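You operate a simulated robot arm through the tools that you are given. There is no shell and no other tool.

The job below is to be done with a simulated robot arm. You get a single attempt, and the scene is never put back.

JOB
Torque both bolts of the laid castor, each to the figure beside it.
Fine: white wrench on the axle bolt, red wrench on the plate bolt, each till it clicks; lay both back on their mats.

Only the result counts: the job must be done as asked and must still hold three seconds after the hand-in. Knocking over, shifting, dropping, spilling or breaking anything else fails it.

ROBOT AND FRAMES
A 6-joint arm with a two-finger gripper, fixed in place. Base frame: the origin is on the floor under the middle of its stand, x ahead of it, y to its left, z up. Units: m, degrees, N and s.
It reaches about 0.94 m from its shoulder. Its first joint turns from -166.0 to 166.0 degrees. Payload 2.54 kg.
The TCP is the grasp point between the finger pads, 0.03 m short of the fingertips. In the tool frame z runs along the fingers and y along their closing line. The gripper opens to 0.116 m; its body begins 0.095 m behind the TCP.
Orientation is told as [roll, pitch, yaw] about the base's x, y, z axes, in that order, counted from this pose: with the fingers straight down and closing along the base's y, the tool's x points along the base's -x, its y along +y and its z along -z.

CONTROLS
- The arm moves only by the tool servo_tool. Its argument "rows" is a list of rows, each an object of numbers (a shift or turn left out is 0, a gripper value left out holds the last): "dx", "dy", "dz": the shift along the base's x, y, z in m; "ax", "ay", "az": the turn, a rotation vector about the base's x, y, z in degrees. In form: [{"dx": .., "dy": .., "dz": .., "ax": .., "ay": .., "az": ..}, ...]. A call has 1 to 20 rows; each row is the pose to reach, as a shift and turn from the pose commanded when the call began. "jaw" is the gripper command, from -1 (shut) to 1 (fully open), values between in proportion, set as the call begins (left out, the last holds). A row lasts 0.2 s, in which the tool goes at most 0.05 m and 8.6 degrees; a call with a longer step from one row to the next is refused whole, and so is a gripper value outside its range. A pose out of reach is approached as far as the arm can. The call stops where the force on the tool passes 40 N (or 10 N more than at its start, if that is more) or the arm is blocked; 0.2 s more then pass. Each finger travels about 0.072 m/s and halts on what it meets, pressing with about 39 N; the grip force reading is that of the motor and also rises with nothing between the fingers. The clock runs only during rows and for 0.2 s after the last one: add rows that repeat a pose to give the fingers time. The reply holds the time, the measured pose of the TCP, the force on the tool along the base axes, the opening and the grip force, in the units named above and with some noise, with the torque about the TCP (base axes, N m) and any sound that the robot's microphone picked up.
- Cameras (640 x 400 px; columns grow to the right, rows downward): "scene" is fixed at [0.4014, 0.5022, 1.5612]; the picture's right is [-0.62, -0.78, 0.00], its down [-0.66, 0.53, -0.53] and it looks along [0.42, -0.33, -0.85] (base axes); focal length 345 px, centre (320, 200). "wrist" rides on the gripper at [0.069, -0.015, -0.122] in the tool frame; the picture's right is [0.22, 0.98, 0.00], its down [-0.83, 0.18, -0.53] and it looks along [-0.52, 0.12, 0.85] (tool axes); focal length 251 px, centre (320, 200). There is no depth. A picture from a camera that has moved, and an enlarged one, comes with that camera's place and axes in the base frame and with its lens.
- camera(camera): a new picture of that camera. It takes no simulated time.
- zoom(camera, box): a new picture of the part [left, top, right, bottom] of that camera's present view, enlarged. It takes no simulated time.
- sign_off(): hands the job in; it is judged then, once.

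Places have to be worked out from the pictures, the camera data and where the tool is seen. Open the gripper and draw the arm clear of the work before you hand the job in, unless the task says otherwise.

The tools are called after "Call:" by a JSON object that holds its "method" and its "body". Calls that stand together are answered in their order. servo_tool: Moves the arm, as the interface text tells. Its arguments: {"type":"object","properties":{"rows":{"type":"array","items":{"type":"object","properties":{"dx":{"type":"number"},"dy":{"type":"number"},"dz":{"type":"number"},"ax":{"type":"number"},"ay":{"type":"number"},"az":{"type":"number"}}}},"jaw":{"type":"number"}},"required":["rows"]} The other tools are called the same way: camera (camera) takes a picture; zoom (camera, box) takes an enlarged picture of a part of a camera's view; sign_off () hands the job in.

At the start:

```text
time_s: 0.0
eef_pos: [0.4783, 0.2103, 1.1002]
tool_rot: [0.0, 0.1, 0.0]
wrist_force: [1.0, 0.8, 0.2]
ft_torque: [0.01, -0.02, -0.05]
grip_width: 0.1161
grasp_force: 0.1
```

scene: 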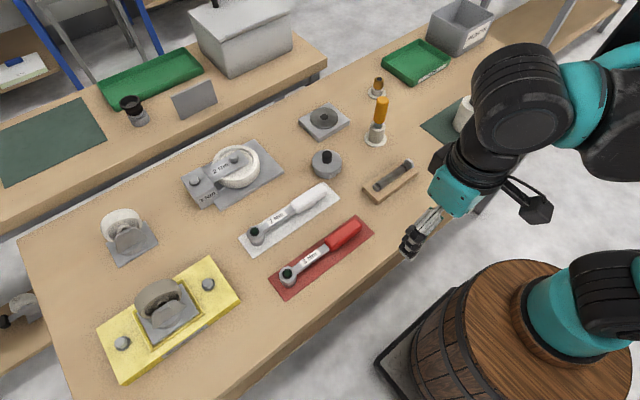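
wrist: 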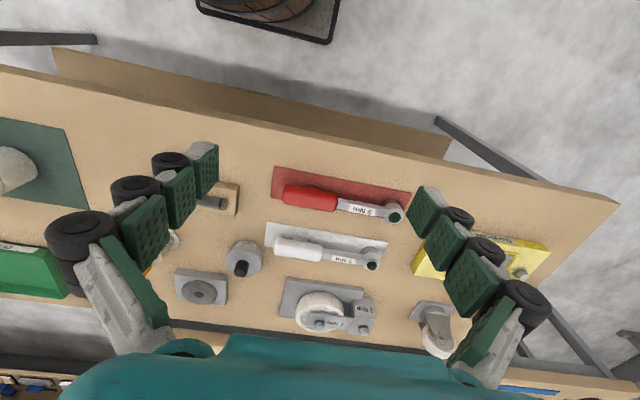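

I start by enlarging the scene around the laid castor and the two wrenches to read the labels and figures.

Call:
{"method": "zoom", "body": {"camera": "scene", "box": [170, 130, 300, 212]}}

Call:
{"method": "zoom", "body": {"camera": "scene", "box": [230, 170, 390, 300]}}

Call:
{"method": "zoom", "body": {"camera": "wrist", "box": [250, 150, 450, 350]}}

```text
4.88 times, centred on (235, 171) of scene
camera zoom: at [0.4014, 0.5022, 1.5612], right [-0.62, -0.78, 0.0], down [-0.66, 0.53, -0.53], along [0.42, -0.33, -0.85], focal length 1685 px, centre (735, 342)
```

zoom: 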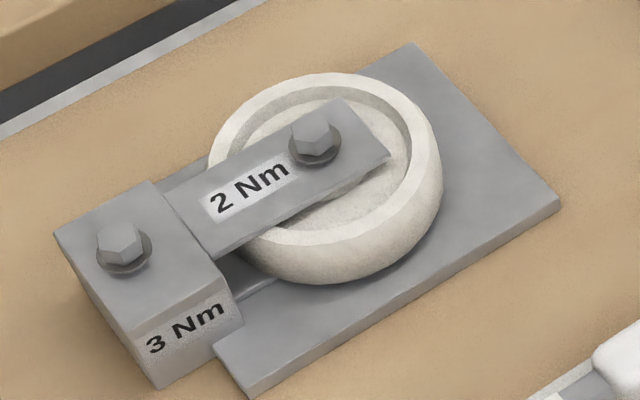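

```text
3.08 times, centred on (310, 235) of scene
camera zoom: at [0.4014, 0.5022, 1.5612], right [-0.62, -0.78, 0.0], down [-0.66, 0.53, -0.53], along [0.42, -0.33, -0.85], focal length 1063 px, centre (351, 92)
```

zoom: 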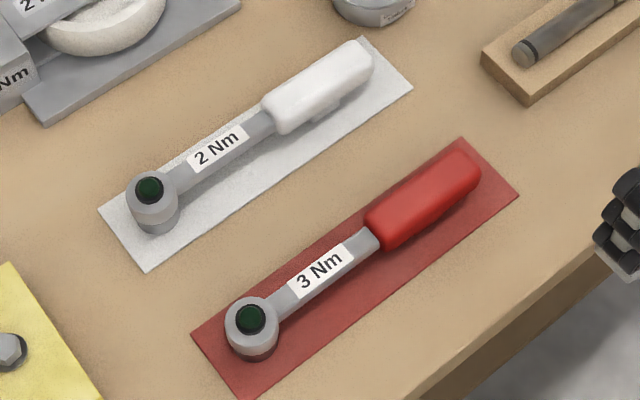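

```text
2.00 times, centred on (350, 250) of wrist
camera zoom: at [0.4091, 0.1954, 1.2228], right [-0.22, 0.98, 0.0], down [0.83, 0.18, 0.53], along [0.52, 0.12, -0.85], focal length 503 px, centre (260, 100)
```

zoom: 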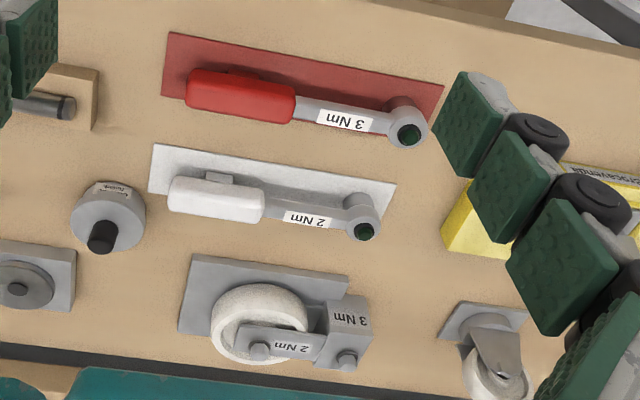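

The castor is labelled 2 Nm on the axle bolt and 3 Nm on the plate bolt, which matches the white (2 Nm) and red (3 Nm) wrenches. I place the table at z≈0.80, the white handle near (0.78, 0.24) lying along y, the axle bolt near (0.98, 0.32) and the plate bolt near (0.98, 0.44). I now go high above the white handle with a +90° yaw.

Call:
{"method": "servo_tool", "body": {"rows": [{"dx": 0.027, "dy": 0.003, "dz": -0.005, "az": 8}, {"dx": 0.054, "dy": 0.006, "dz": -0.01, "az": 16}, {"dx": 0.081, "dy": 0.009, "dz": -0.015, "az": 24}, {"dx": 0.108, "dy": 0.012, "dz": -0.02, "az": 32}, {"dx": 0.135, "dy": 0.015, "dz": -0.03, "az": 40}, {"dx": 0.162, "dy": 0.018, "dz": -0.04, "az": 48}, {"dx": 0.189, "dy": 0.021, "dz": -0.05, "az": 56}, {"dx": 0.216, "dy": 0.024, "dz": -0.06, "az": 64}, {"dx": 0.243, "dy": 0.027, "dz": -0.07, "az": 72}, {"dx": 0.27, "dy": 0.03, "dz": -0.08, "az": 80}, {"dx": 0.302, "dy": 0.032, "dz": -0.1, "az": 88}, {"dx": 0.302, "dy": 0.032, "dz": -0.1, "az": 90}, {"dx": 0.302, "dy": 0.032, "dz": -0.1, "az": 90}], "jaw": 1}}

```text
time_s: 2.8
eef_pos: [0.7816, 0.2417, 0.9987]
tool_rot: [0.0, 0.0, 90.1]
wrist_force: [0.8, 0.1, 0.8]
ft_torque: [-0.03, 0.03, 0.01]
grip_width: 0.1162
grasp_force: 0.1
```

The tool is at (0.782, 0.242, 0.999) with yaw 90°. I take both views to check it is aligned with the white wrench.

Call:
{"method": "camera", "body": {"camera": "wrist"}}

Call:
{"method": "camera", "body": {"camera": "scene"}}

```text
taken
camera wrist: at [0.7968, 0.1733, 1.1214], right [-0.98, -0.22, 0.0], down [-0.18, 0.83, 0.53], along [-0.12, 0.52, -0.85], focal length 251 px, centre (320, 200)
```

wrist: 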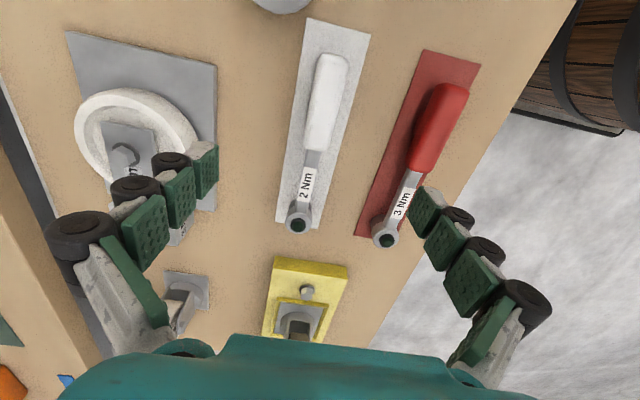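

```text
taken
```

scene: 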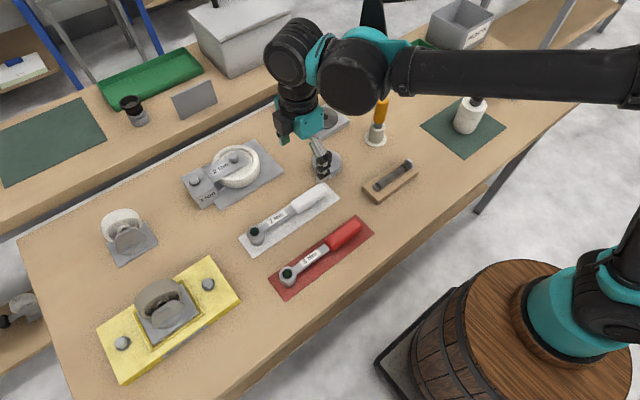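

The wrist view is roughly centred on the white wrench, with its handle along y. I enlarge the wrench, the castor and the yellow fixture to refine positions and read details before descending.

Call:
{"method": "zoom", "body": {"camera": "wrist", "box": [220, 10, 420, 250]}}

Call:
{"method": "zoom", "body": {"camera": "scene", "box": [230, 120, 390, 260]}}

Call:
{"method": "zoom", "body": {"camera": "scene", "box": [80, 180, 260, 390]}}

```text
1.67 times, centred on (320, 130) of wrist
camera zoom: at [0.7968, 0.1733, 1.1214], right [-0.98, -0.22, 0.0], down [-0.18, 0.83, 0.53], along [-0.12, 0.52, -0.85], focal length 419 px, centre (320, 317)
```

zoom: 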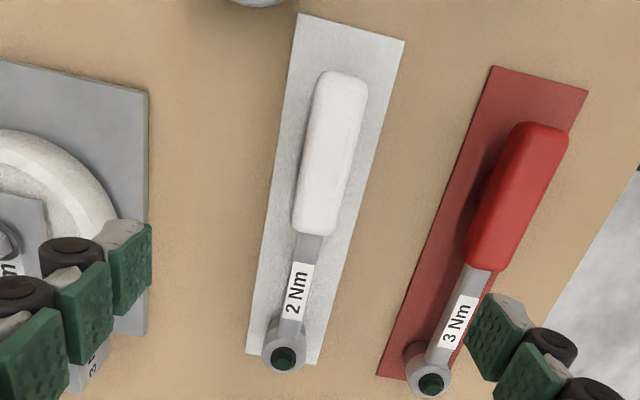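

```text
2.86 times, centred on (310, 190) of scene
camera zoom: at [0.4014, 0.5022, 1.5612], right [-0.62, -0.78, 0.0], down [-0.66, 0.53, -0.53], along [0.42, -0.33, -0.85], focal length 987 px, centre (349, 229)
```

zoom: 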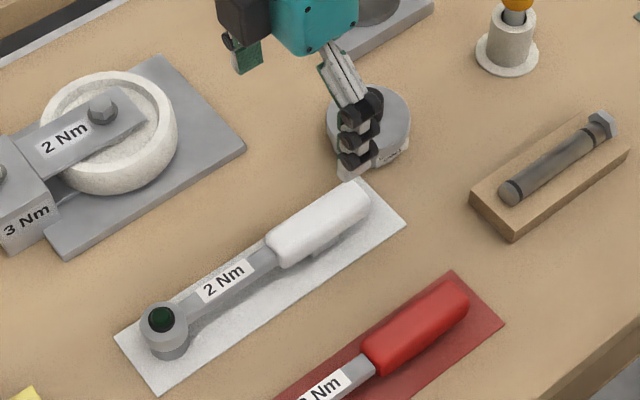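

```text
1.90 times, centred on (170, 285) of scene
camera zoom: at [0.4014, 0.5022, 1.5612], right [-0.62, -0.78, 0.0], down [-0.66, 0.53, -0.53], along [0.42, -0.33, -0.85], focal length 658 px, centre (606, 38)
```

zoom: 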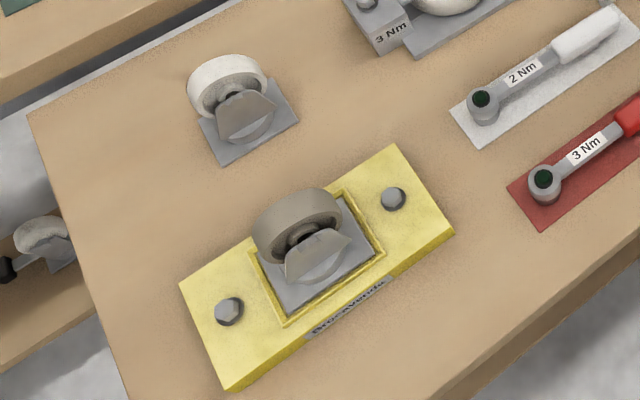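

Before grasping I test the reach of the working poses with the empty gripper, staying high at z≈0.97 above everything. The arc around the plate bolt is the farthest part.

Call:
{"method": "servo_tool", "body": {"rows": [{"dx": 0.012, "dy": 0.014, "dz": -0.004, "az": -8}, {"dx": 0.024, "dy": 0.028, "dz": -0.008, "az": -16}, {"dx": 0.036, "dy": 0.042, "dz": -0.012, "az": -24}, {"dx": 0.048, "dy": 0.056, "dz": -0.016, "az": -32}, {"dx": 0.06, "dy": 0.07, "dz": -0.02, "az": -40}, {"dx": 0.084, "dy": 0.084, "dz": -0.025, "az": -46}, {"dx": 0.086, "dy": 0.084, "dz": -0.03, "az": -46}, {"dx": 0.086, "dy": 0.084, "dz": -0.03, "az": -46}, {"dx": 0.086, "dy": 0.084, "dz": -0.03, "az": -46}]}}

```text
time_s: 4.8
eef_pos: [0.8661, 0.3269, 0.9701]
tool_rot: [0.0, 0.0, 43.9]
wrist_force: [-0.1, 0.2, -0.2]
ft_torque: [0.01, 0.02, 0.02]
grip_width: 0.1161
grasp_force: 0.0
```

That pose is reachable. Next I test the other end of the arc: yaw about 0 near (0.823, 0.437, 0.95).

Call:
{"method": "servo_tool", "body": {"rows": [{"dx": -0.008, "dy": 0.02, "dz": 0.0, "az": -8}, {"dx": -0.016, "dy": 0.04, "dz": 0.0, "az": -16}, {"dx": -0.024, "dy": 0.06, "dz": 0.0, "az": -24}, {"dx": -0.032, "dy": 0.08, "dz": 0.0, "az": -32}, {"dx": -0.04, "dy": 0.1, "dz": 0.0, "az": -40}, {"dx": -0.043, "dy": 0.11, "dz": 0.0, "az": -45}, {"dx": -0.043, "dy": 0.11, "dz": -0.02, "az": -45}, {"dx": -0.043, "dy": 0.11, "dz": -0.02, "az": -45}, {"dx": -0.043, "dy": 0.11, "dz": -0.02, "az": -45}]}}

Call:
{"method": "camera", "body": {"camera": "wrist"}}

Call:
{"method": "camera", "body": {"camera": "scene"}}

```text
time_s: 6.8
eef_pos: [0.8234, 0.4382, 0.9504]
tool_rot: [-0.1, -0.1, -1.0]
wrist_force: [-0.4, -0.7, 0.4]
ft_torque: [0.02, -0.02, 0.03]
grip_width: 0.116
grasp_force: 0.0
```

```text
taken
camera wrist: at [0.7534, 0.4237, 1.0717], right [-0.2, 0.98, 0.0], down [0.83, 0.17, 0.53], along [0.52, 0.11, -0.85], focal length 251 px, centre (320, 200)
```

wrist: 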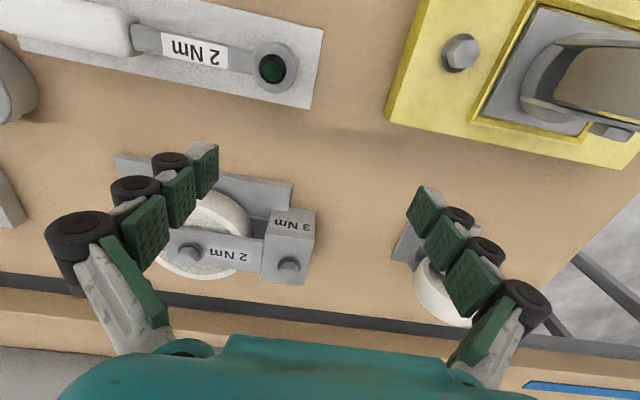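

```text
taken
```

scene: 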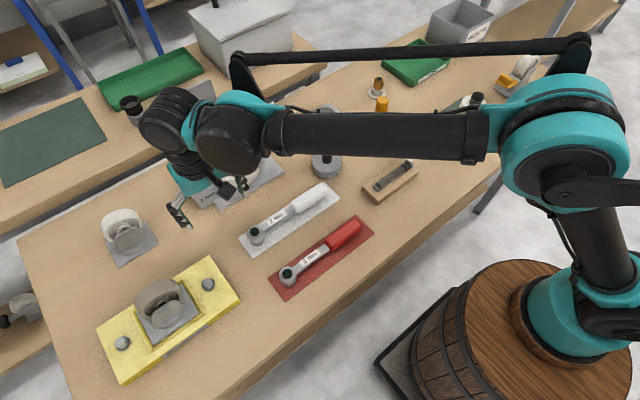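

Both ends of the arc are within reach. I enlarge this closer view of the castor to pin down the bolt positions.

Call:
{"method": "zoom", "body": {"camera": "wrist", "box": [140, 170, 340, 295]}}

Call:
{"method": "zoom", "body": {"camera": "wrist", "box": [0, 0, 340, 120]}}

```text
3.20 times, centred on (240, 232) of wrist
camera zoom: at [0.7534, 0.4237, 1.0717], right [-0.2, 0.98, 0.0], down [0.83, 0.17, 0.53], along [0.52, 0.11, -0.85], focal length 805 px, centre (576, 96)
```

zoom: 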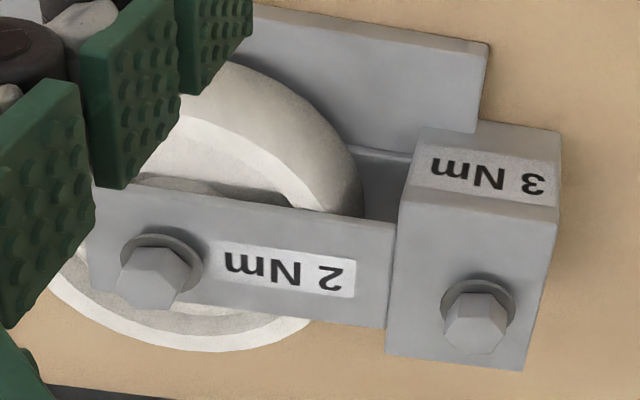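

```text
1.88 times, centred on (170, 60) of wrist
camera zoom: at [0.7534, 0.4237, 1.0717], right [-0.2, 0.98, 0.0], down [0.83, 0.17, 0.53], along [0.52, 0.11, -0.85], focal length 473 px, centre (602, 464)
```

zoom: 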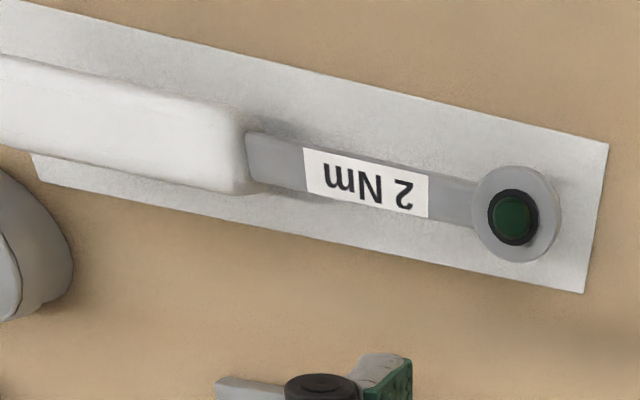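

From the two wrist pictures I place the axle bolt top at about (0.977, 0.322, 0.87) and the plate bolt top at about (0.975, 0.433, 0.87). The white head centre comes out near (0.777, 0.389). I return above the white handle with yaw 90°.

Call:
{"method": "servo_tool", "body": {"rows": [{"dx": -0.004, "dy": -0.018, "dz": 0.01, "az": 8.3}, {"dx": -0.008, "dy": -0.036, "dz": 0.01, "az": 16.6}, {"dx": -0.013, "dy": -0.054, "dz": 0.01, "az": 24.9}, {"dx": -0.017, "dy": -0.072, "dz": 0.01, "az": 33.2}, {"dx": -0.021, "dy": -0.09, "dz": 0.01, "az": 41.5}, {"dx": -0.025, "dy": -0.108, "dz": 0.01, "az": 49.8}, {"dx": -0.029, "dy": -0.126, "dz": 0.01, "az": 58.1}, {"dx": -0.034, "dy": -0.144, "dz": 0.01, "az": 66.4}, {"dx": -0.038, "dy": -0.162, "dz": 0.01, "az": 74.7}, {"dx": -0.042, "dy": -0.18, "dz": 0.0, "az": 83}, {"dx": -0.0463, "dy": -0.1983, "dz": -0.01, "az": 91}, {"dx": -0.0463, "dy": -0.1983, "dz": -0.04, "az": 91}, {"dx": -0.0463, "dy": -0.1983, "dz": -0.04, "az": 91}]}}

Call:
{"method": "camera", "body": {"camera": "wrist"}}

Call:
{"method": "zoom", "body": {"camera": "scene", "box": [220, 120, 380, 270]}}

```text
time_s: 9.6
eef_pos: [0.7783, 0.2403, 0.9098]
tool_rot: [0.0, 0.0, 90.1]
wrist_force: [0.5, -0.1, -0.9]
ft_torque: [0.02, -0.04, 0.0]
grip_width: 0.1162
grasp_force: 0.0
```

```text
taken
camera wrist: at [0.7923, 0.1713, 1.0319], right [-0.98, -0.22, 0.0], down [-0.18, 0.83, 0.53], along [-0.12, 0.52, -0.85], focal length 251 px, centre (320, 200)
```

wrist: 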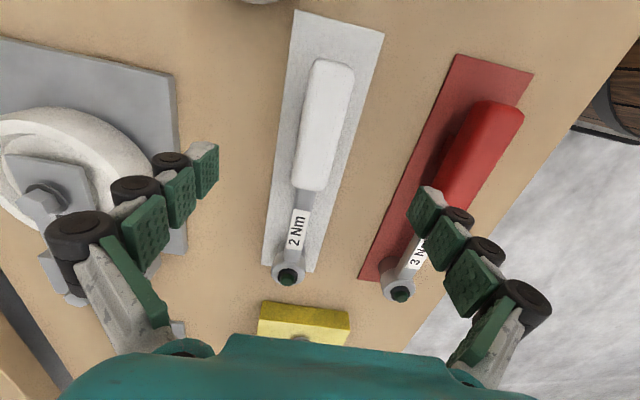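

```text
2.67 times, centred on (300, 195) of scene
camera zoom: at [0.4014, 0.5022, 1.5612], right [-0.62, -0.78, 0.0], down [-0.66, 0.53, -0.53], along [0.42, -0.33, -0.85], focal length 921 px, centre (373, 213)
```

zoom: 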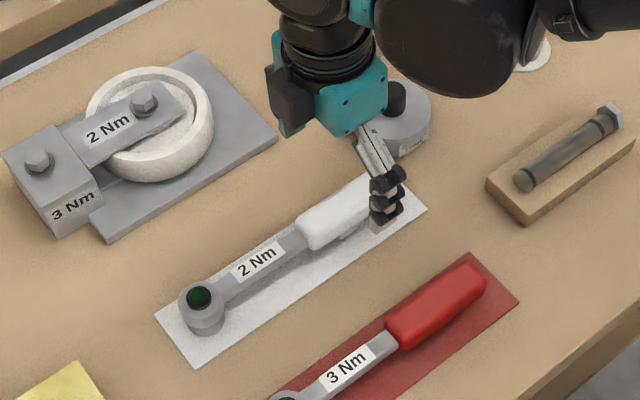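

The fingers straddle the white handle, whose centre is near (0.779, 0.232). I lower in small steps to TCP z≈0.85, where the tips would be near 0.82, and check again.

Call:
{"method": "servo_tool", "body": {"rows": [{"dx": 0.001, "dy": -0.002, "dz": -0.015}, {"dx": 0.001, "dy": -0.002, "dz": -0.03}, {"dx": 0.001, "dy": -0.002, "dz": -0.045}, {"dx": 0.001, "dy": -0.002, "dz": -0.06}, {"dx": 0.001, "dy": -0.002, "dz": -0.06}]}}

Call:
{"method": "camera", "body": {"camera": "wrist"}}

Call:
{"method": "zoom", "body": {"camera": "scene", "box": [260, 150, 380, 240]}}

```text
time_s: 10.8
eef_pos: [0.7793, 0.2351, 0.8501]
tool_rot: [0.1, 0.0, 90.0]
wrist_force: [-1.0, 0.1, -0.4]
ft_torque: [-0.03, 0.0, 0.03]
grip_width: 0.1161
grasp_force: 0.1
```

```text
taken
camera wrist: at [0.7936, 0.1668, 0.9718], right [-0.98, -0.22, 0.0], down [-0.18, 0.83, 0.53], along [-0.12, 0.52, -0.85], focal length 251 px, centre (320, 200)
```

wrist: 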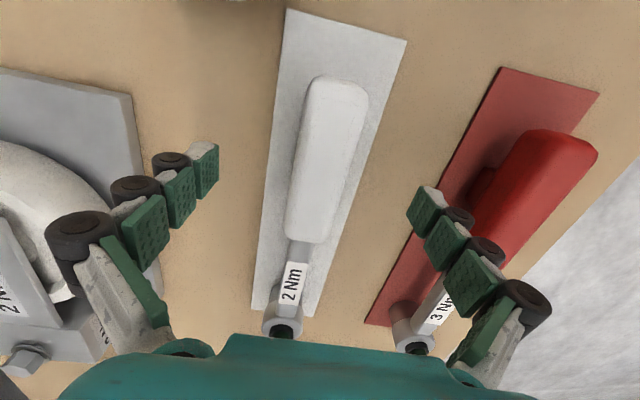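

```text
4.44 times, centred on (320, 195) of scene
camera zoom: at [0.4014, 0.5022, 1.5612], right [-0.62, -0.78, 0.0], down [-0.66, 0.53, -0.53], along [0.42, -0.33, -0.85], focal length 1535 px, centre (320, 222)
```

zoom: 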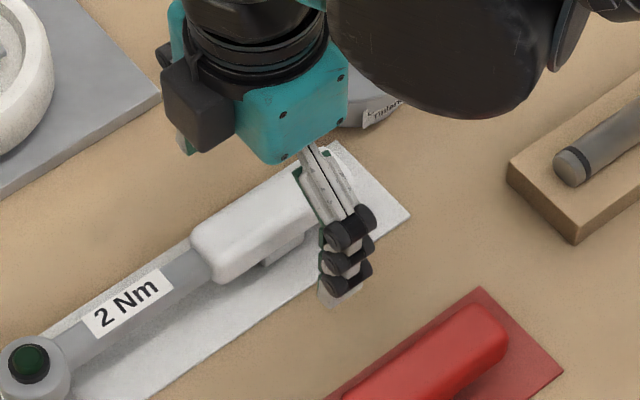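

The handle top edge triangulates to z≈0.84 and the table to about 0.79–0.80. I shift 16 mm toward the head so it stays visible past the gripper, and lower to TCP z≈0.836, which puts the tips at about 0.806.

Call:
{"method": "servo_tool", "body": {"rows": [{"dx": 0.001, "dy": 0.016, "dz": 0.0}, {"dx": 0.001, "dy": 0.016, "dz": -0.007}, {"dx": 0.001, "dy": 0.016, "dz": -0.014}, {"dx": 0.001, "dy": 0.016, "dz": -0.014}]}}

Call:
{"method": "camera", "body": {"camera": "wrist"}}

Call:
{"method": "zoom", "body": {"camera": "scene", "box": [260, 150, 380, 240]}}

```text
time_s: 11.8
eef_pos: [0.7806, 0.2508, 0.8365]
tool_rot: [0.0, 0.0, 90.0]
wrist_force: [0.9, 0.2, 0.3]
ft_torque: [0.0, 0.02, 0.02]
grip_width: 0.116
grasp_force: 0.1
```

```text
taken
camera wrist: at [0.7944, 0.1823, 0.9582], right [-0.98, -0.22, 0.0], down [-0.18, 0.83, 0.53], along [-0.12, 0.52, -0.85], focal length 251 px, centre (320, 200)
```

wrist: 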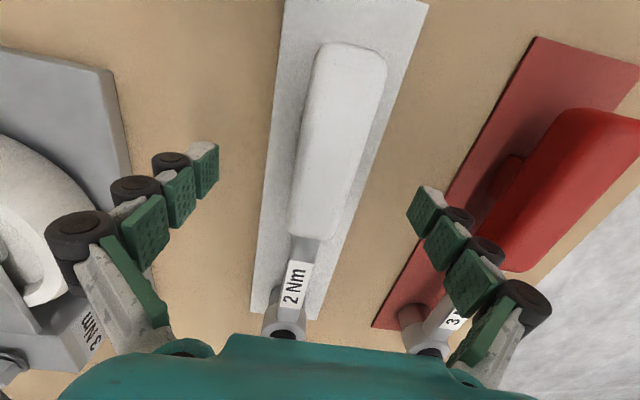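

```text
4.44 times, centred on (320, 195) of scene
camera zoom: at [0.4014, 0.5022, 1.5612], right [-0.62, -0.78, 0.0], down [-0.66, 0.53, -0.53], along [0.42, -0.33, -0.85], focal length 1535 px, centre (320, 222)
```

zoom: 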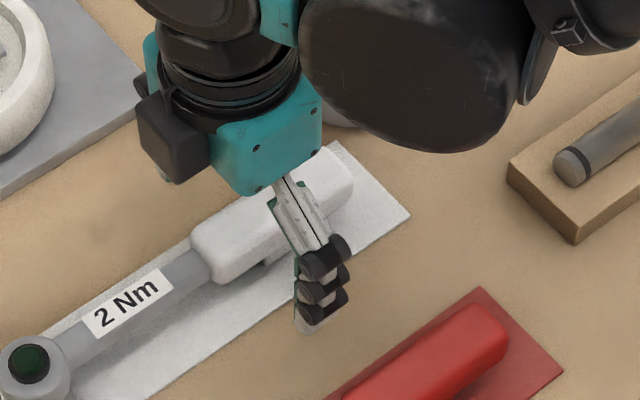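

The handle sits centred between the pads. I close the gripper on it, holding the pose.

Call:
{"method": "servo_tool", "body": {"rows": [{"dx": 0}, {"dx": 0}, {"dx": 0}, {"dx": 0}, {"dx": 0}, {"dx": 0}, {"dx": 0}, {"dx": 0}], "jaw": -1}}

Call:
{"method": "camera", "body": {"camera": "wrist"}}

Call:
{"method": "zoom", "body": {"camera": "scene", "box": [220, 150, 360, 255]}}

```text
time_s: 13.6
eef_pos: [0.7792, 0.2517, 0.8368]
tool_rot: [0.0, 0.1, 90.0]
wrist_force: [4.5, -0.1, 2.9]
ft_torque: [0.05, -0.12, -0.16]
grip_width: 0.0308
grasp_force: 39.0
```

```text
taken
camera wrist: at [0.7944, 0.1822, 0.9583], right [-0.98, -0.22, 0.0], down [-0.18, 0.83, 0.53], along [-0.12, 0.52, -0.85], focal length 251 px, centre (320, 200)
```

wrist: 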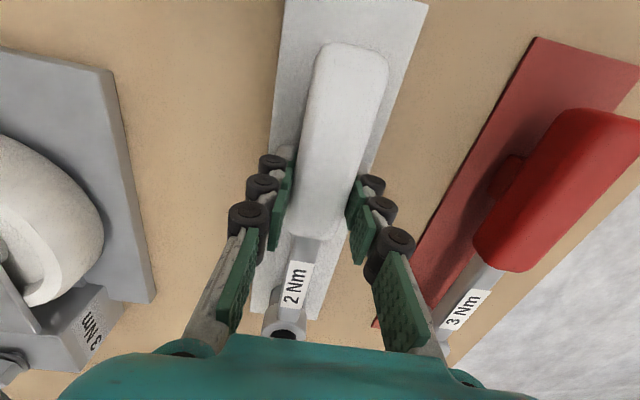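

```text
3.81 times, centred on (290, 202) of scene
camera zoom: at [0.4014, 0.5022, 1.5612], right [-0.62, -0.78, 0.0], down [-0.66, 0.53, -0.53], along [0.42, -0.33, -0.85], focal length 1316 px, centre (434, 190)
```

zoom: 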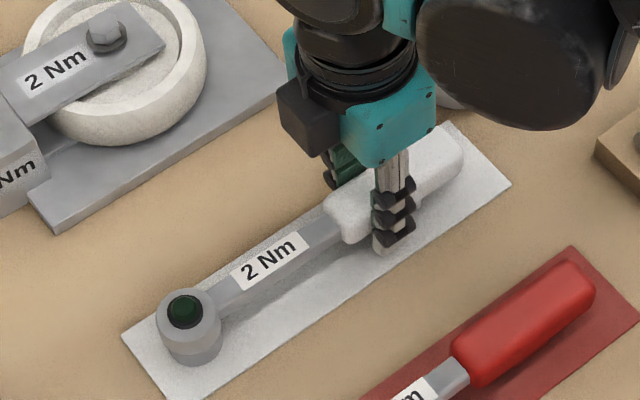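

The handle is gripped at 31 mm with 39 N. I lift straight up 10 cm and check that the wrench stays level.

Call:
{"method": "servo_tool", "body": {"rows": [{"dz": 0.005}, {"dz": 0.02}, {"dz": 0.04}, {"dz": 0.06}, {"dz": 0.08}, {"dz": 0.1}, {"dz": 0.1}]}}

Call:
{"method": "camera", "body": {"camera": "wrist"}}

Call:
{"method": "zoom", "body": {"camera": "scene", "box": [200, 100, 380, 240]}}

```text
time_s: 15.2
eef_pos: [0.7787, 0.2526, 0.9377]
tool_rot: [0.0, 0.0, 89.9]
wrist_force: [0.4, 0.3, -3.5]
ft_torque: [-0.13, 0.02, 0.08]
grip_width: 0.0307
grasp_force: 39.1
```

```text
taken
camera wrist: at [0.7936, 0.1844, 1.0594], right [-0.98, -0.22, 0.0], down [-0.18, 0.83, 0.53], along [-0.12, 0.52, -0.85], focal length 251 px, centre (320, 200)
```

wrist: 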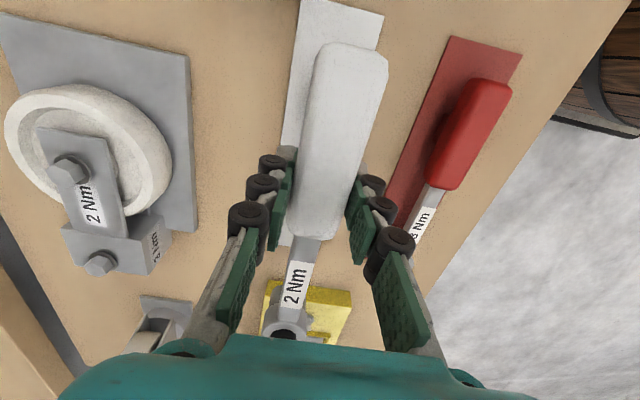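

```text
2.86 times, centred on (290, 170) of scene
camera zoom: at [0.4014, 0.5022, 1.5612], right [-0.62, -0.78, 0.0], down [-0.66, 0.53, -0.53], along [0.42, -0.33, -0.85], focal length 987 px, centre (406, 286)
```

zoom: 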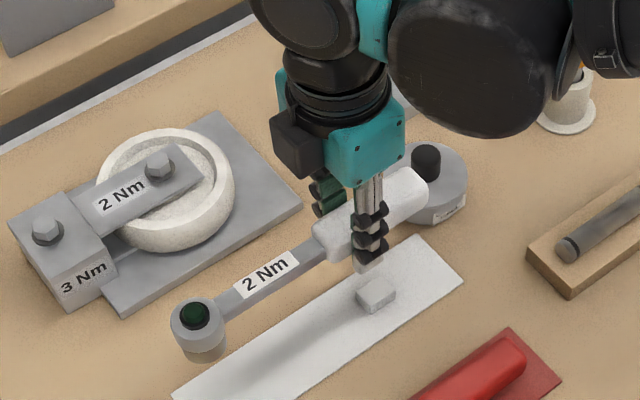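

The wrench came up level and its small rest block stays on the mat, so the handle must go back on that block. With the head about 0.137 m ahead of the TCP, I swing the wrench to bearing 40° so the head hovers about 3 cm above the axle bolt.

Call:
{"method": "servo_tool", "body": {"rows": [{"dx": 0.0135, "dy": -0.003, "dz": 0.005, "az": -7}, {"dx": 0.027, "dy": -0.006, "dz": 0.01, "az": -14}, {"dx": 0.0405, "dy": -0.009, "dz": 0.01, "az": -21}, {"dx": 0.054, "dy": -0.011, "dz": 0.01, "az": -28}, {"dx": 0.0675, "dy": -0.013, "dz": 0.01, "az": -35}, {"dx": 0.081, "dy": -0.016, "dz": 0.01, "az": -42}, {"dx": 0.0947, "dy": -0.0184, "dz": 0.01, "az": -50}, {"dx": 0.0947, "dy": -0.0184, "dz": 0.01, "az": -50}, {"dx": 0.0947, "dy": -0.0184, "dz": 0.01, "az": -50}]}}

Call:
{"method": "camera", "body": {"camera": "wrist"}}

Call:
{"method": "zoom", "body": {"camera": "scene", "box": [160, 90, 340, 230]}}

```text
time_s: 17.2
eef_pos: [0.873, 0.2343, 0.9469]
tool_rot: [0.0, 0.0, 40.1]
wrist_force: [1.0, -0.4, -3.0]
ft_torque: [-0.08, 0.09, 0.01]
grip_width: 0.0308
grasp_force: 38.2
```

```text
taken
camera wrist: at [0.8313, 0.1794, 1.0679], right [-0.79, 0.61, 0.0], down [0.52, 0.67, 0.53], along [0.33, 0.42, -0.85], focal length 251 px, centre (320, 200)
```

wrist: 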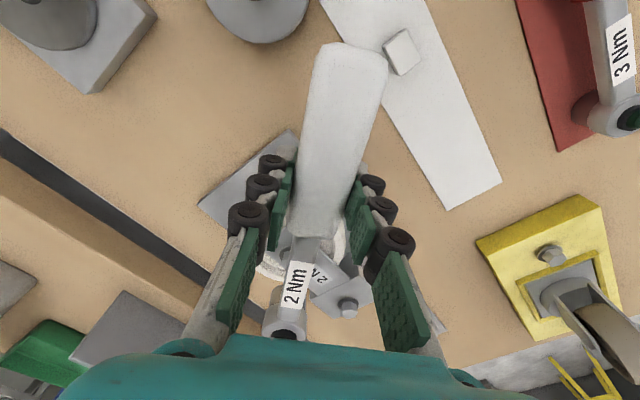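

```text
2.86 times, centred on (250, 160) of scene
camera zoom: at [0.4014, 0.5022, 1.5612], right [-0.62, -0.78, 0.0], down [-0.66, 0.53, -0.53], along [0.42, -0.33, -0.85], focal length 987 px, centre (520, 314)
```

zoom: 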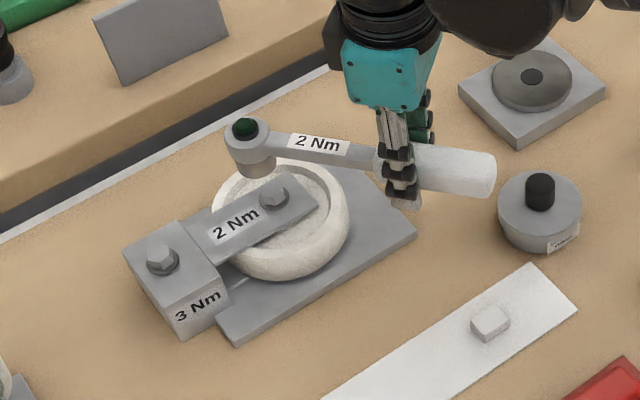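

The head is hovering close to the axle bolt. I zoom in tightly on the head and bolt to measure the remaining offset.

Call:
{"method": "zoom", "body": {"camera": "scene", "box": [205, 120, 265, 170]}}

Call:
{"method": "zoom", "body": {"camera": "wrist", "box": [240, 230, 400, 350]}}

```text
8.00 times, centred on (235, 145) of scene
camera zoom: at [0.4014, 0.5022, 1.5612], right [-0.62, -0.78, 0.0], down [-0.66, 0.53, -0.53], along [0.42, -0.33, -0.85], focal length 2763 px, centre (1000, 640)
```

zoom: 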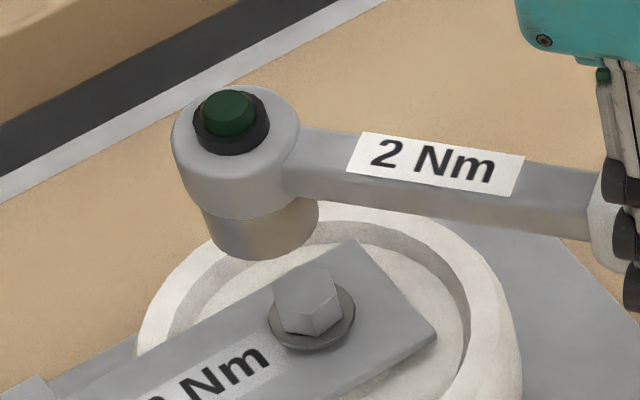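

```text
3.33 times, centred on (320, 290) of wrist
camera zoom: at [0.8313, 0.1794, 1.0679], right [-0.79, 0.61, 0.0], down [0.52, 0.67, 0.53], along [0.33, 0.42, -0.85], focal length 838 px, centre (320, -100)
```

zoom: 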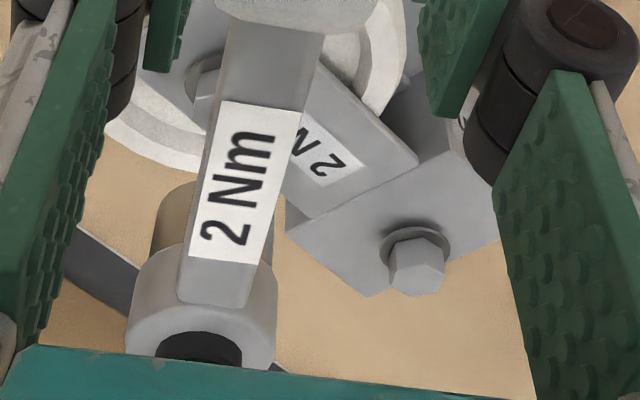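

The socket bottom is about 4 cm above the bolt top, and I measure the head roughly 4–5 mm too far forward. I correct by (-0.002, -0.004) and lower 25 mm, then look closely again.

Call:
{"method": "servo_tool", "body": {"rows": [{"dx": -0.001, "dy": -0.002, "dz": -0.008}, {"dx": -0.002, "dy": -0.004, "dz": -0.016}, {"dx": -0.002, "dy": -0.004, "dz": -0.025}, {"dx": -0.002, "dy": -0.004, "dz": -0.025}]}}

Call:
{"method": "zoom", "body": {"camera": "scene", "box": [205, 120, 265, 170]}}

Call:
{"method": "zoom", "body": {"camera": "wrist", "box": [240, 230, 400, 350]}}

```text
time_s: 18.2
eef_pos: [0.8716, 0.2307, 0.9195]
tool_rot: [0.1, 0.1, 40.0]
wrist_force: [-0.8, 0.2, -4.0]
ft_torque: [-0.09, 0.05, -0.02]
grip_width: 0.0304
grasp_force: 38.9
```

```text
8.00 times, centred on (235, 145) of scene
camera zoom: at [0.4014, 0.5022, 1.5612], right [-0.62, -0.78, 0.0], down [-0.66, 0.53, -0.53], along [0.42, -0.33, -0.85], focal length 2763 px, centre (1000, 640)
```

zoom: 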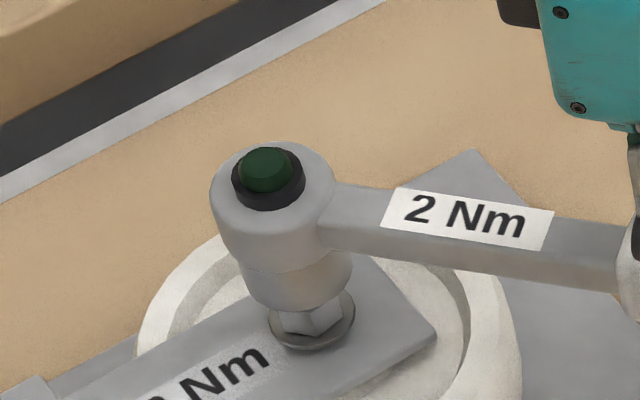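

```text
3.33 times, centred on (320, 290) of wrist
camera zoom: at [0.829, 0.1747, 1.0424], right [-0.79, 0.61, 0.0], down [0.52, 0.67, 0.53], along [0.33, 0.42, -0.85], focal length 838 px, centre (320, -100)
```

zoom: 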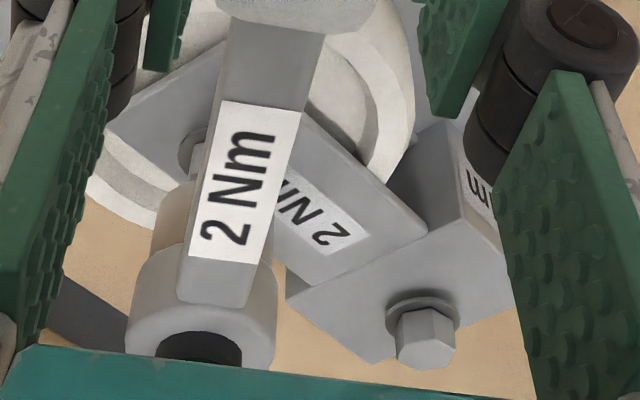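

The head and bolt now agree to within about 1–2 mm, with a gap near 14 mm. I nudge dx +0.001, lower 9 mm and recheck.

Call:
{"method": "servo_tool", "body": {"rows": [{"dx": 0.001, "dy": 0.0, "dz": -0.005}, {"dx": 0.001, "dy": 0.0, "dz": -0.009}, {"dx": 0.001, "dy": 0.0, "dz": -0.009}]}}

Call:
{"method": "zoom", "body": {"camera": "scene", "box": [211, 130, 259, 170]}}

Call:
{"method": "zoom", "body": {"camera": "wrist", "box": [240, 230, 400, 350]}}

```text
time_s: 19.0
eef_pos: [0.8737, 0.2315, 0.9136]
tool_rot: [0.0, 0.0, 40.0]
wrist_force: [-0.5, -0.8, -4.3]
ft_torque: [-0.04, 0.1, 0.01]
grip_width: 0.0306
grasp_force: 38.5
```

```text
10.00 times, centred on (235, 150) of scene
camera zoom: at [0.4014, 0.5022, 1.5612], right [-0.62, -0.78, 0.0], down [-0.66, 0.53, -0.53], along [0.42, -0.33, -0.85], focal length 3454 px, centre (1170, 700)
```

zoom: 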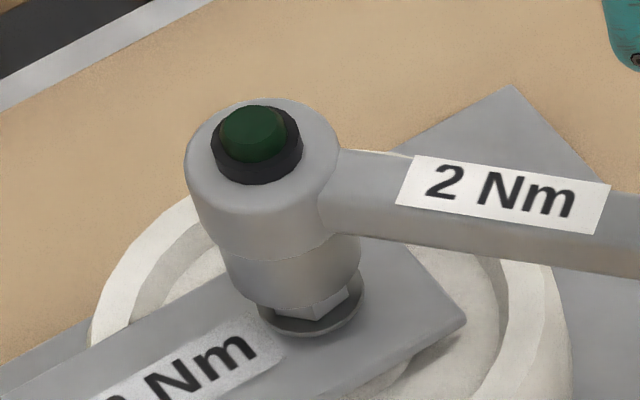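

```text
3.33 times, centred on (320, 290) of wrist
camera zoom: at [0.8308, 0.1754, 1.0338], right [-0.79, 0.61, 0.0], down [0.52, 0.67, 0.53], along [0.33, 0.42, -0.85], focal length 838 px, centre (320, -100)
```

zoom: 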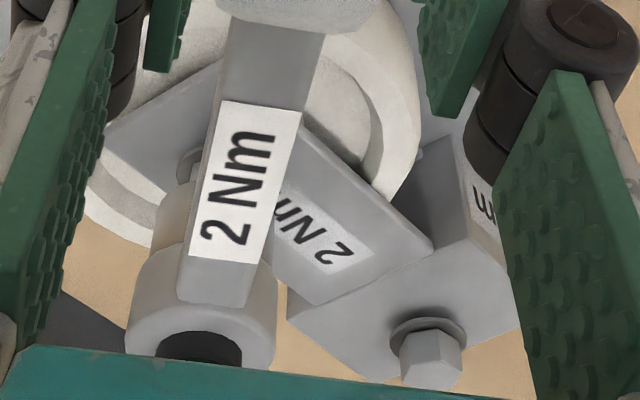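

Alignment is close: the socket bottom is about 4–5 mm above the bolt top, with roughly 1.5 mm left to go sideways. I correct by (0.001, -0.0012) and lower gently 8 mm, watching the force.

Call:
{"method": "servo_tool", "body": {"rows": [{"dx": 0.001, "dy": -0.0012, "dz": -0.001}, {"dx": 0.001, "dy": -0.0012, "dz": -0.003}, {"dx": 0.001, "dy": -0.0012, "dz": -0.005}, {"dx": 0.001, "dy": -0.0012, "dz": -0.007}, {"dx": 0.001, "dy": -0.0012, "dz": -0.008}]}}

Call:
{"method": "zoom", "body": {"camera": "scene", "box": [211, 130, 259, 170]}}

Call:
{"method": "zoom", "body": {"camera": "wrist", "box": [240, 230, 400, 350]}}

```text
time_s: 20.2
eef_pos: [0.8735, 0.2286, 0.9043]
tool_rot: [0.0, -0.2, 40.1]
wrist_force: [2.4, 0.9, 5.0]
ft_torque: [0.87, -0.89, -0.19]
grip_width: 0.0305
grasp_force: 39.2
```

```text
10.00 times, centred on (235, 150) of scene
camera zoom: at [0.4014, 0.5022, 1.5612], right [-0.62, -0.78, 0.0], down [-0.66, 0.53, -0.53], along [0.42, -0.33, -0.85], focal length 3454 px, centre (1170, 700)
```

zoom: 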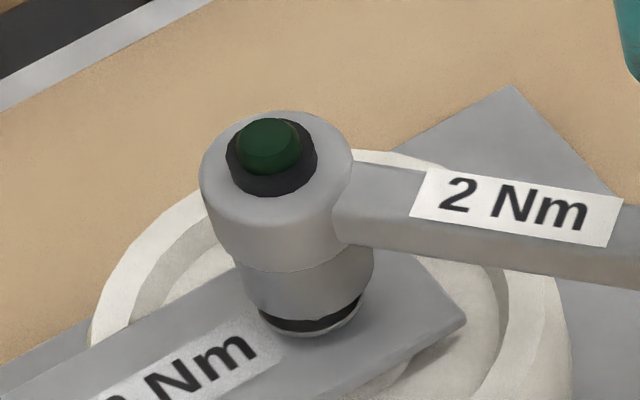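

```text
3.33 times, centred on (320, 290) of wrist
camera zoom: at [0.8303, 0.173, 1.0272], right [-0.79, 0.61, 0.0], down [0.52, 0.67, 0.53], along [0.33, 0.42, -0.84], focal length 838 px, centre (320, -100)
```

zoom: 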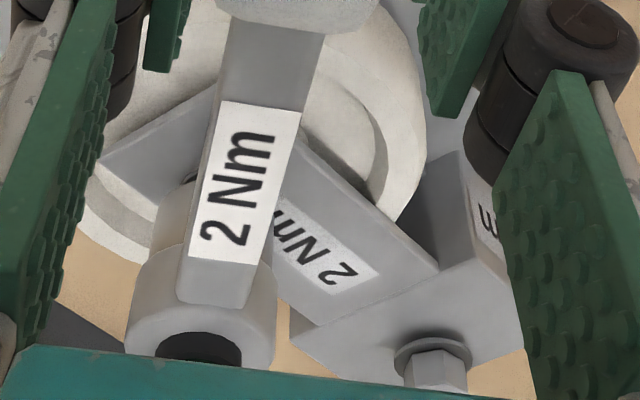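

The force reads about 9 N of contact, so the socket is resting on or partly over the hex. I turn a few degrees clockwise about the bolt while keeping the light press, to find the hex fit.

Call:
{"method": "servo_tool", "body": {"rows": [{"dx": -0.0036, "dy": 0.0048, "az": -2.5}, {"dx": -0.00735, "dy": 0.00956, "az": -5}, {"dx": -0.00735, "dy": 0.00956, "az": -5}]}}

Call:
{"method": "zoom", "body": {"camera": "scene", "box": [211, 130, 259, 170]}}

```text
time_s: 21.0
eef_pos: [0.8653, 0.2382, 0.9054]
tool_rot: [0.0, 0.0, 34.9]
wrist_force: [-2.8, -0.1, 3.8]
ft_torque: [0.53, -0.52, 0.14]
grip_width: 0.0307
grasp_force: 39.4
```

```text
10.00 times, centred on (235, 150) of scene
camera zoom: at [0.4014, 0.5022, 1.5612], right [-0.62, -0.78, 0.0], down [-0.66, 0.53, -0.53], along [0.42, -0.33, -0.85], focal length 3454 px, centre (1170, 700)
```

zoom: 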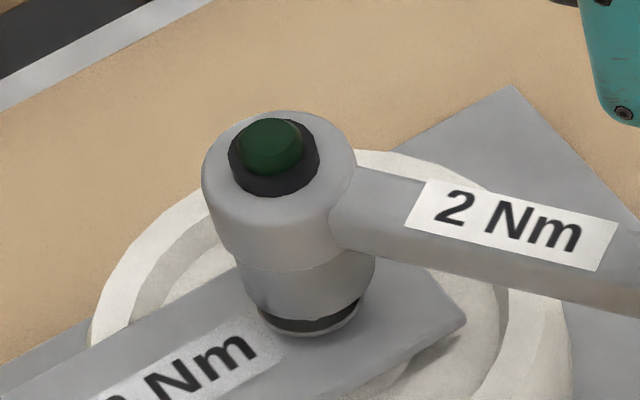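

The contact force persists and the head hasn't moved sideways. I press down another 3 mm to see whether the socket goes further on.

Call:
{"method": "servo_tool", "body": {"rows": [{"dz": -0.001}, {"dz": -0.002}, {"dz": -0.003}, {"dz": -0.003}]}}

Call:
{"method": "zoom", "body": {"camera": "scene", "box": [211, 130, 259, 170]}}

```text
time_s: 22.0
eef_pos: [0.8664, 0.2386, 0.9003]
tool_rot: [0.0, 0.0, 35.0]
wrist_force: [1.3, -3.3, 3.8]
ft_torque: [0.47, -0.67, -0.33]
grip_width: 0.0304
grasp_force: 39.3
```

```text
10.00 times, centred on (235, 150) of scene
camera zoom: at [0.4014, 0.5022, 1.5612], right [-0.62, -0.78, 0.0], down [-0.66, 0.53, -0.53], along [0.42, -0.33, -0.85], focal length 3454 px, centre (1170, 700)
```

zoom: 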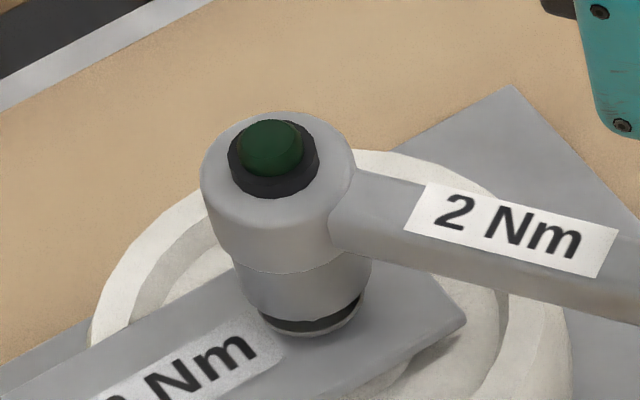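

The force stayed near 4 N while the TCP went down, so the wrench is pivoting slightly in the grip and the socket is still sitting on top of the hex. I zoom in harder to see the lateral offset.

Call:
{"method": "zoom", "body": {"camera": "scene", "box": [226, 146, 250, 166]}}

Call:
{"method": "zoom", "body": {"camera": "wrist", "box": [240, 230, 400, 350]}}

```text
16.00 times, centred on (238, 156) of scene
camera zoom: at [0.4014, 0.5022, 1.5612], right [-0.62, -0.78, 0.0], down [-0.66, 0.53, -0.53], along [0.42, -0.33, -0.85], focal length 5526 px, centre (1632, 904)
```

zoom: 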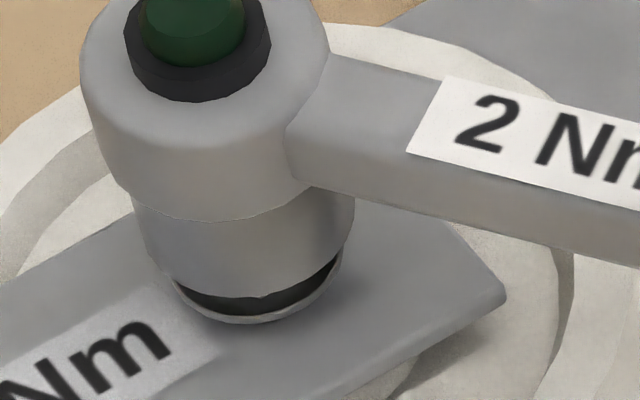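

```text
3.33 times, centred on (320, 290) of wrist
camera zoom: at [0.818, 0.1873, 1.0236], right [-0.74, 0.68, 0.0], down [0.57, 0.62, 0.53], along [0.36, 0.39, -0.85], focal length 838 px, centre (320, -100)
```

zoom: 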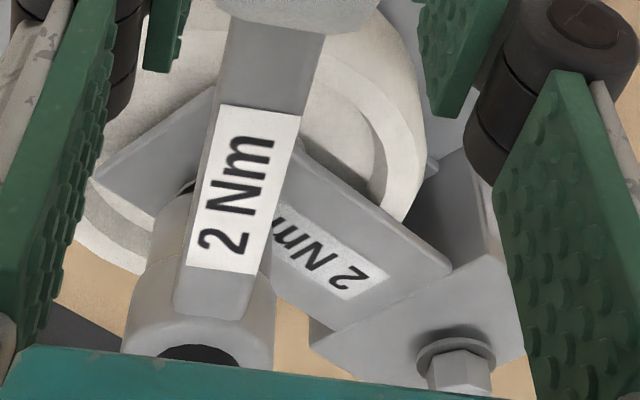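

I can't tell from the picture whether the hex is engaged, so I test by turning 10° clockwise about the bolt and watching the tangential force and sound.

Call:
{"method": "servo_tool", "body": {"rows": [{"dx": -0.00336, "dy": 0.00502, "az": -2.5}, {"dx": -0.00649, "dy": 0.01019, "az": -5}, {"dx": -0.0094, "dy": 0.01549, "az": -7.5}, {"dx": -0.01207, "dy": 0.02091, "az": -10}]}}

Call:
{"method": "zoom", "body": {"camera": "scene", "box": [220, 136, 256, 166]}}

```text
time_s: 23.0
eef_pos: [0.8513, 0.2593, 0.9014]
tool_rot: [0.0, 0.0, 25.1]
wrist_force: [2.1, 0.9, -0.4]
ft_torque: [0.26, -0.43, 0.04]
grip_width: 0.0306
grasp_force: 38.5
```

```text
13.33 times, centred on (238, 151) of scene
camera zoom: at [0.4014, 0.5022, 1.5612], right [-0.62, -0.78, 0.0], down [-0.66, 0.53, -0.53], along [0.42, -0.33, -0.85], focal length 4605 px, centre (1413, 853)
```

zoom: 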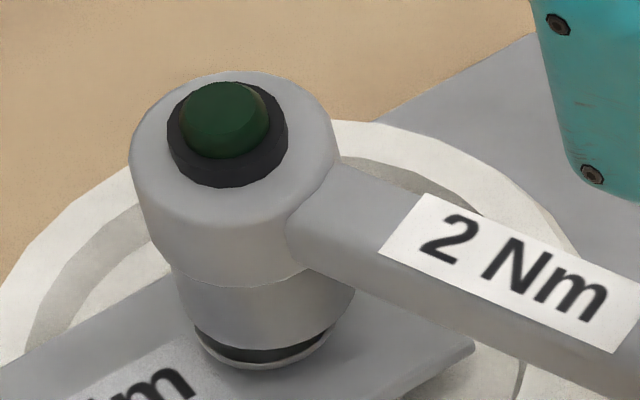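

There was no resistance over 10° and the head stayed over the bolt. I continue the clockwise turn another 20° with a touch more downward press, to see whether it catches the hex.

Call:
{"method": "servo_tool", "body": {"rows": [{"dx": -0.00242, "dy": 0.00554, "dz": -0.0005, "az": -2.5}, {"dx": -0.00463, "dy": 0.01116, "dz": -0.001, "az": -5}, {"dx": -0.00657, "dy": 0.01688, "dz": -0.0015, "az": -7.5}, {"dx": -0.00826, "dy": 0.02268, "dz": -0.0015, "az": -10}, {"dx": -0.00969, "dy": 0.02855, "dz": -0.0015, "az": -12.5}, {"dx": -0.01088, "dy": 0.03448, "dz": -0.0015, "az": -15}]}}

Call:
{"method": "zoom", "body": {"camera": "scene", "box": [220, 136, 256, 166]}}

```text
time_s: 24.4
eef_pos: [0.8421, 0.2945, 0.9007]
tool_rot: [0.1, 0.0, 10.0]
wrist_force: [0.2, -0.2, -4.0]
ft_torque: [-0.03, 0.1, -0.02]
grip_width: 0.0307
grasp_force: 39.2
```

```text
13.33 times, centred on (238, 151) of scene
camera zoom: at [0.4014, 0.5022, 1.5612], right [-0.62, -0.78, 0.0], down [-0.66, 0.53, -0.53], along [0.42, -0.33, -0.85], focal length 4605 px, centre (1413, 853)
```

zoom: 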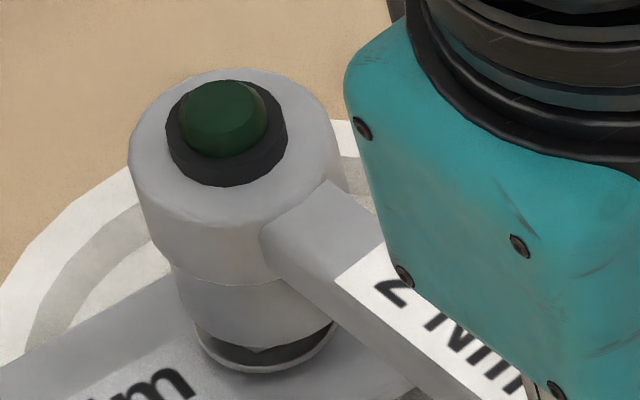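

Contact is lost and there was no resistance, so the hex never engaged and the wrench has tipped head-up a couple of degrees in the grip. I lift 30 mm and look at the bolt's hex orientation and the wrench's tilt.

Call:
{"method": "servo_tool", "body": {"rows": [{"dz": 0.01}, {"dz": 0.02}, {"dz": 0.035}, {"dz": 0.035}]}}

Call:
{"method": "zoom", "body": {"camera": "scene", "box": [205, 120, 265, 170]}}

Call:
{"method": "camera", "body": {"camera": "wrist"}}

```text
time_s: 25.4
eef_pos: [0.8434, 0.2943, 0.9362]
tool_rot: [0.0, 0.0, 10.1]
wrist_force: [0.2, 0.1, -4.5]
ft_torque: [0.01, 0.12, 0.03]
grip_width: 0.0308
grasp_force: 39.2
```

```text
8.00 times, centred on (235, 145) of scene
camera zoom: at [0.4014, 0.5022, 1.5612], right [-0.62, -0.78, 0.0], down [-0.66, 0.53, -0.53], along [0.42, -0.33, -0.85], focal length 2763 px, centre (1000, 640)
```

zoom: 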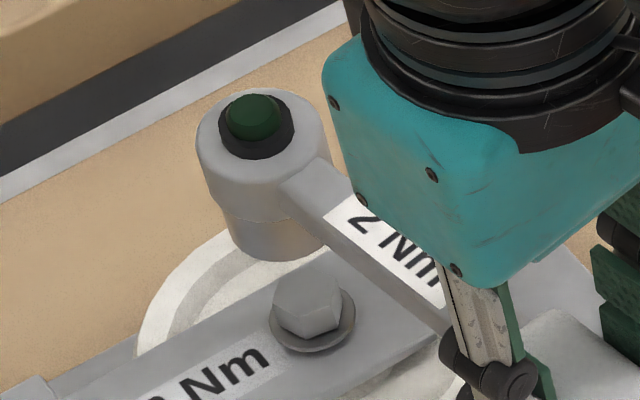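

```text
taken
camera wrist: at [0.7779, 0.2676, 1.0579], right [-0.38, 0.92, 0.0], down [0.78, 0.32, 0.53], along [0.49, 0.2, -0.85], focal length 251 px, centre (320, 200)
```

wrist: 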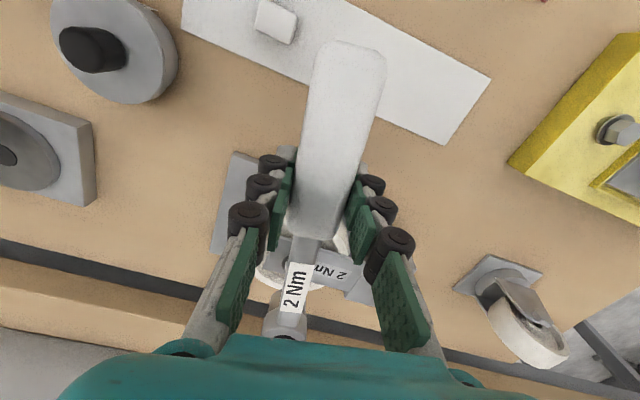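

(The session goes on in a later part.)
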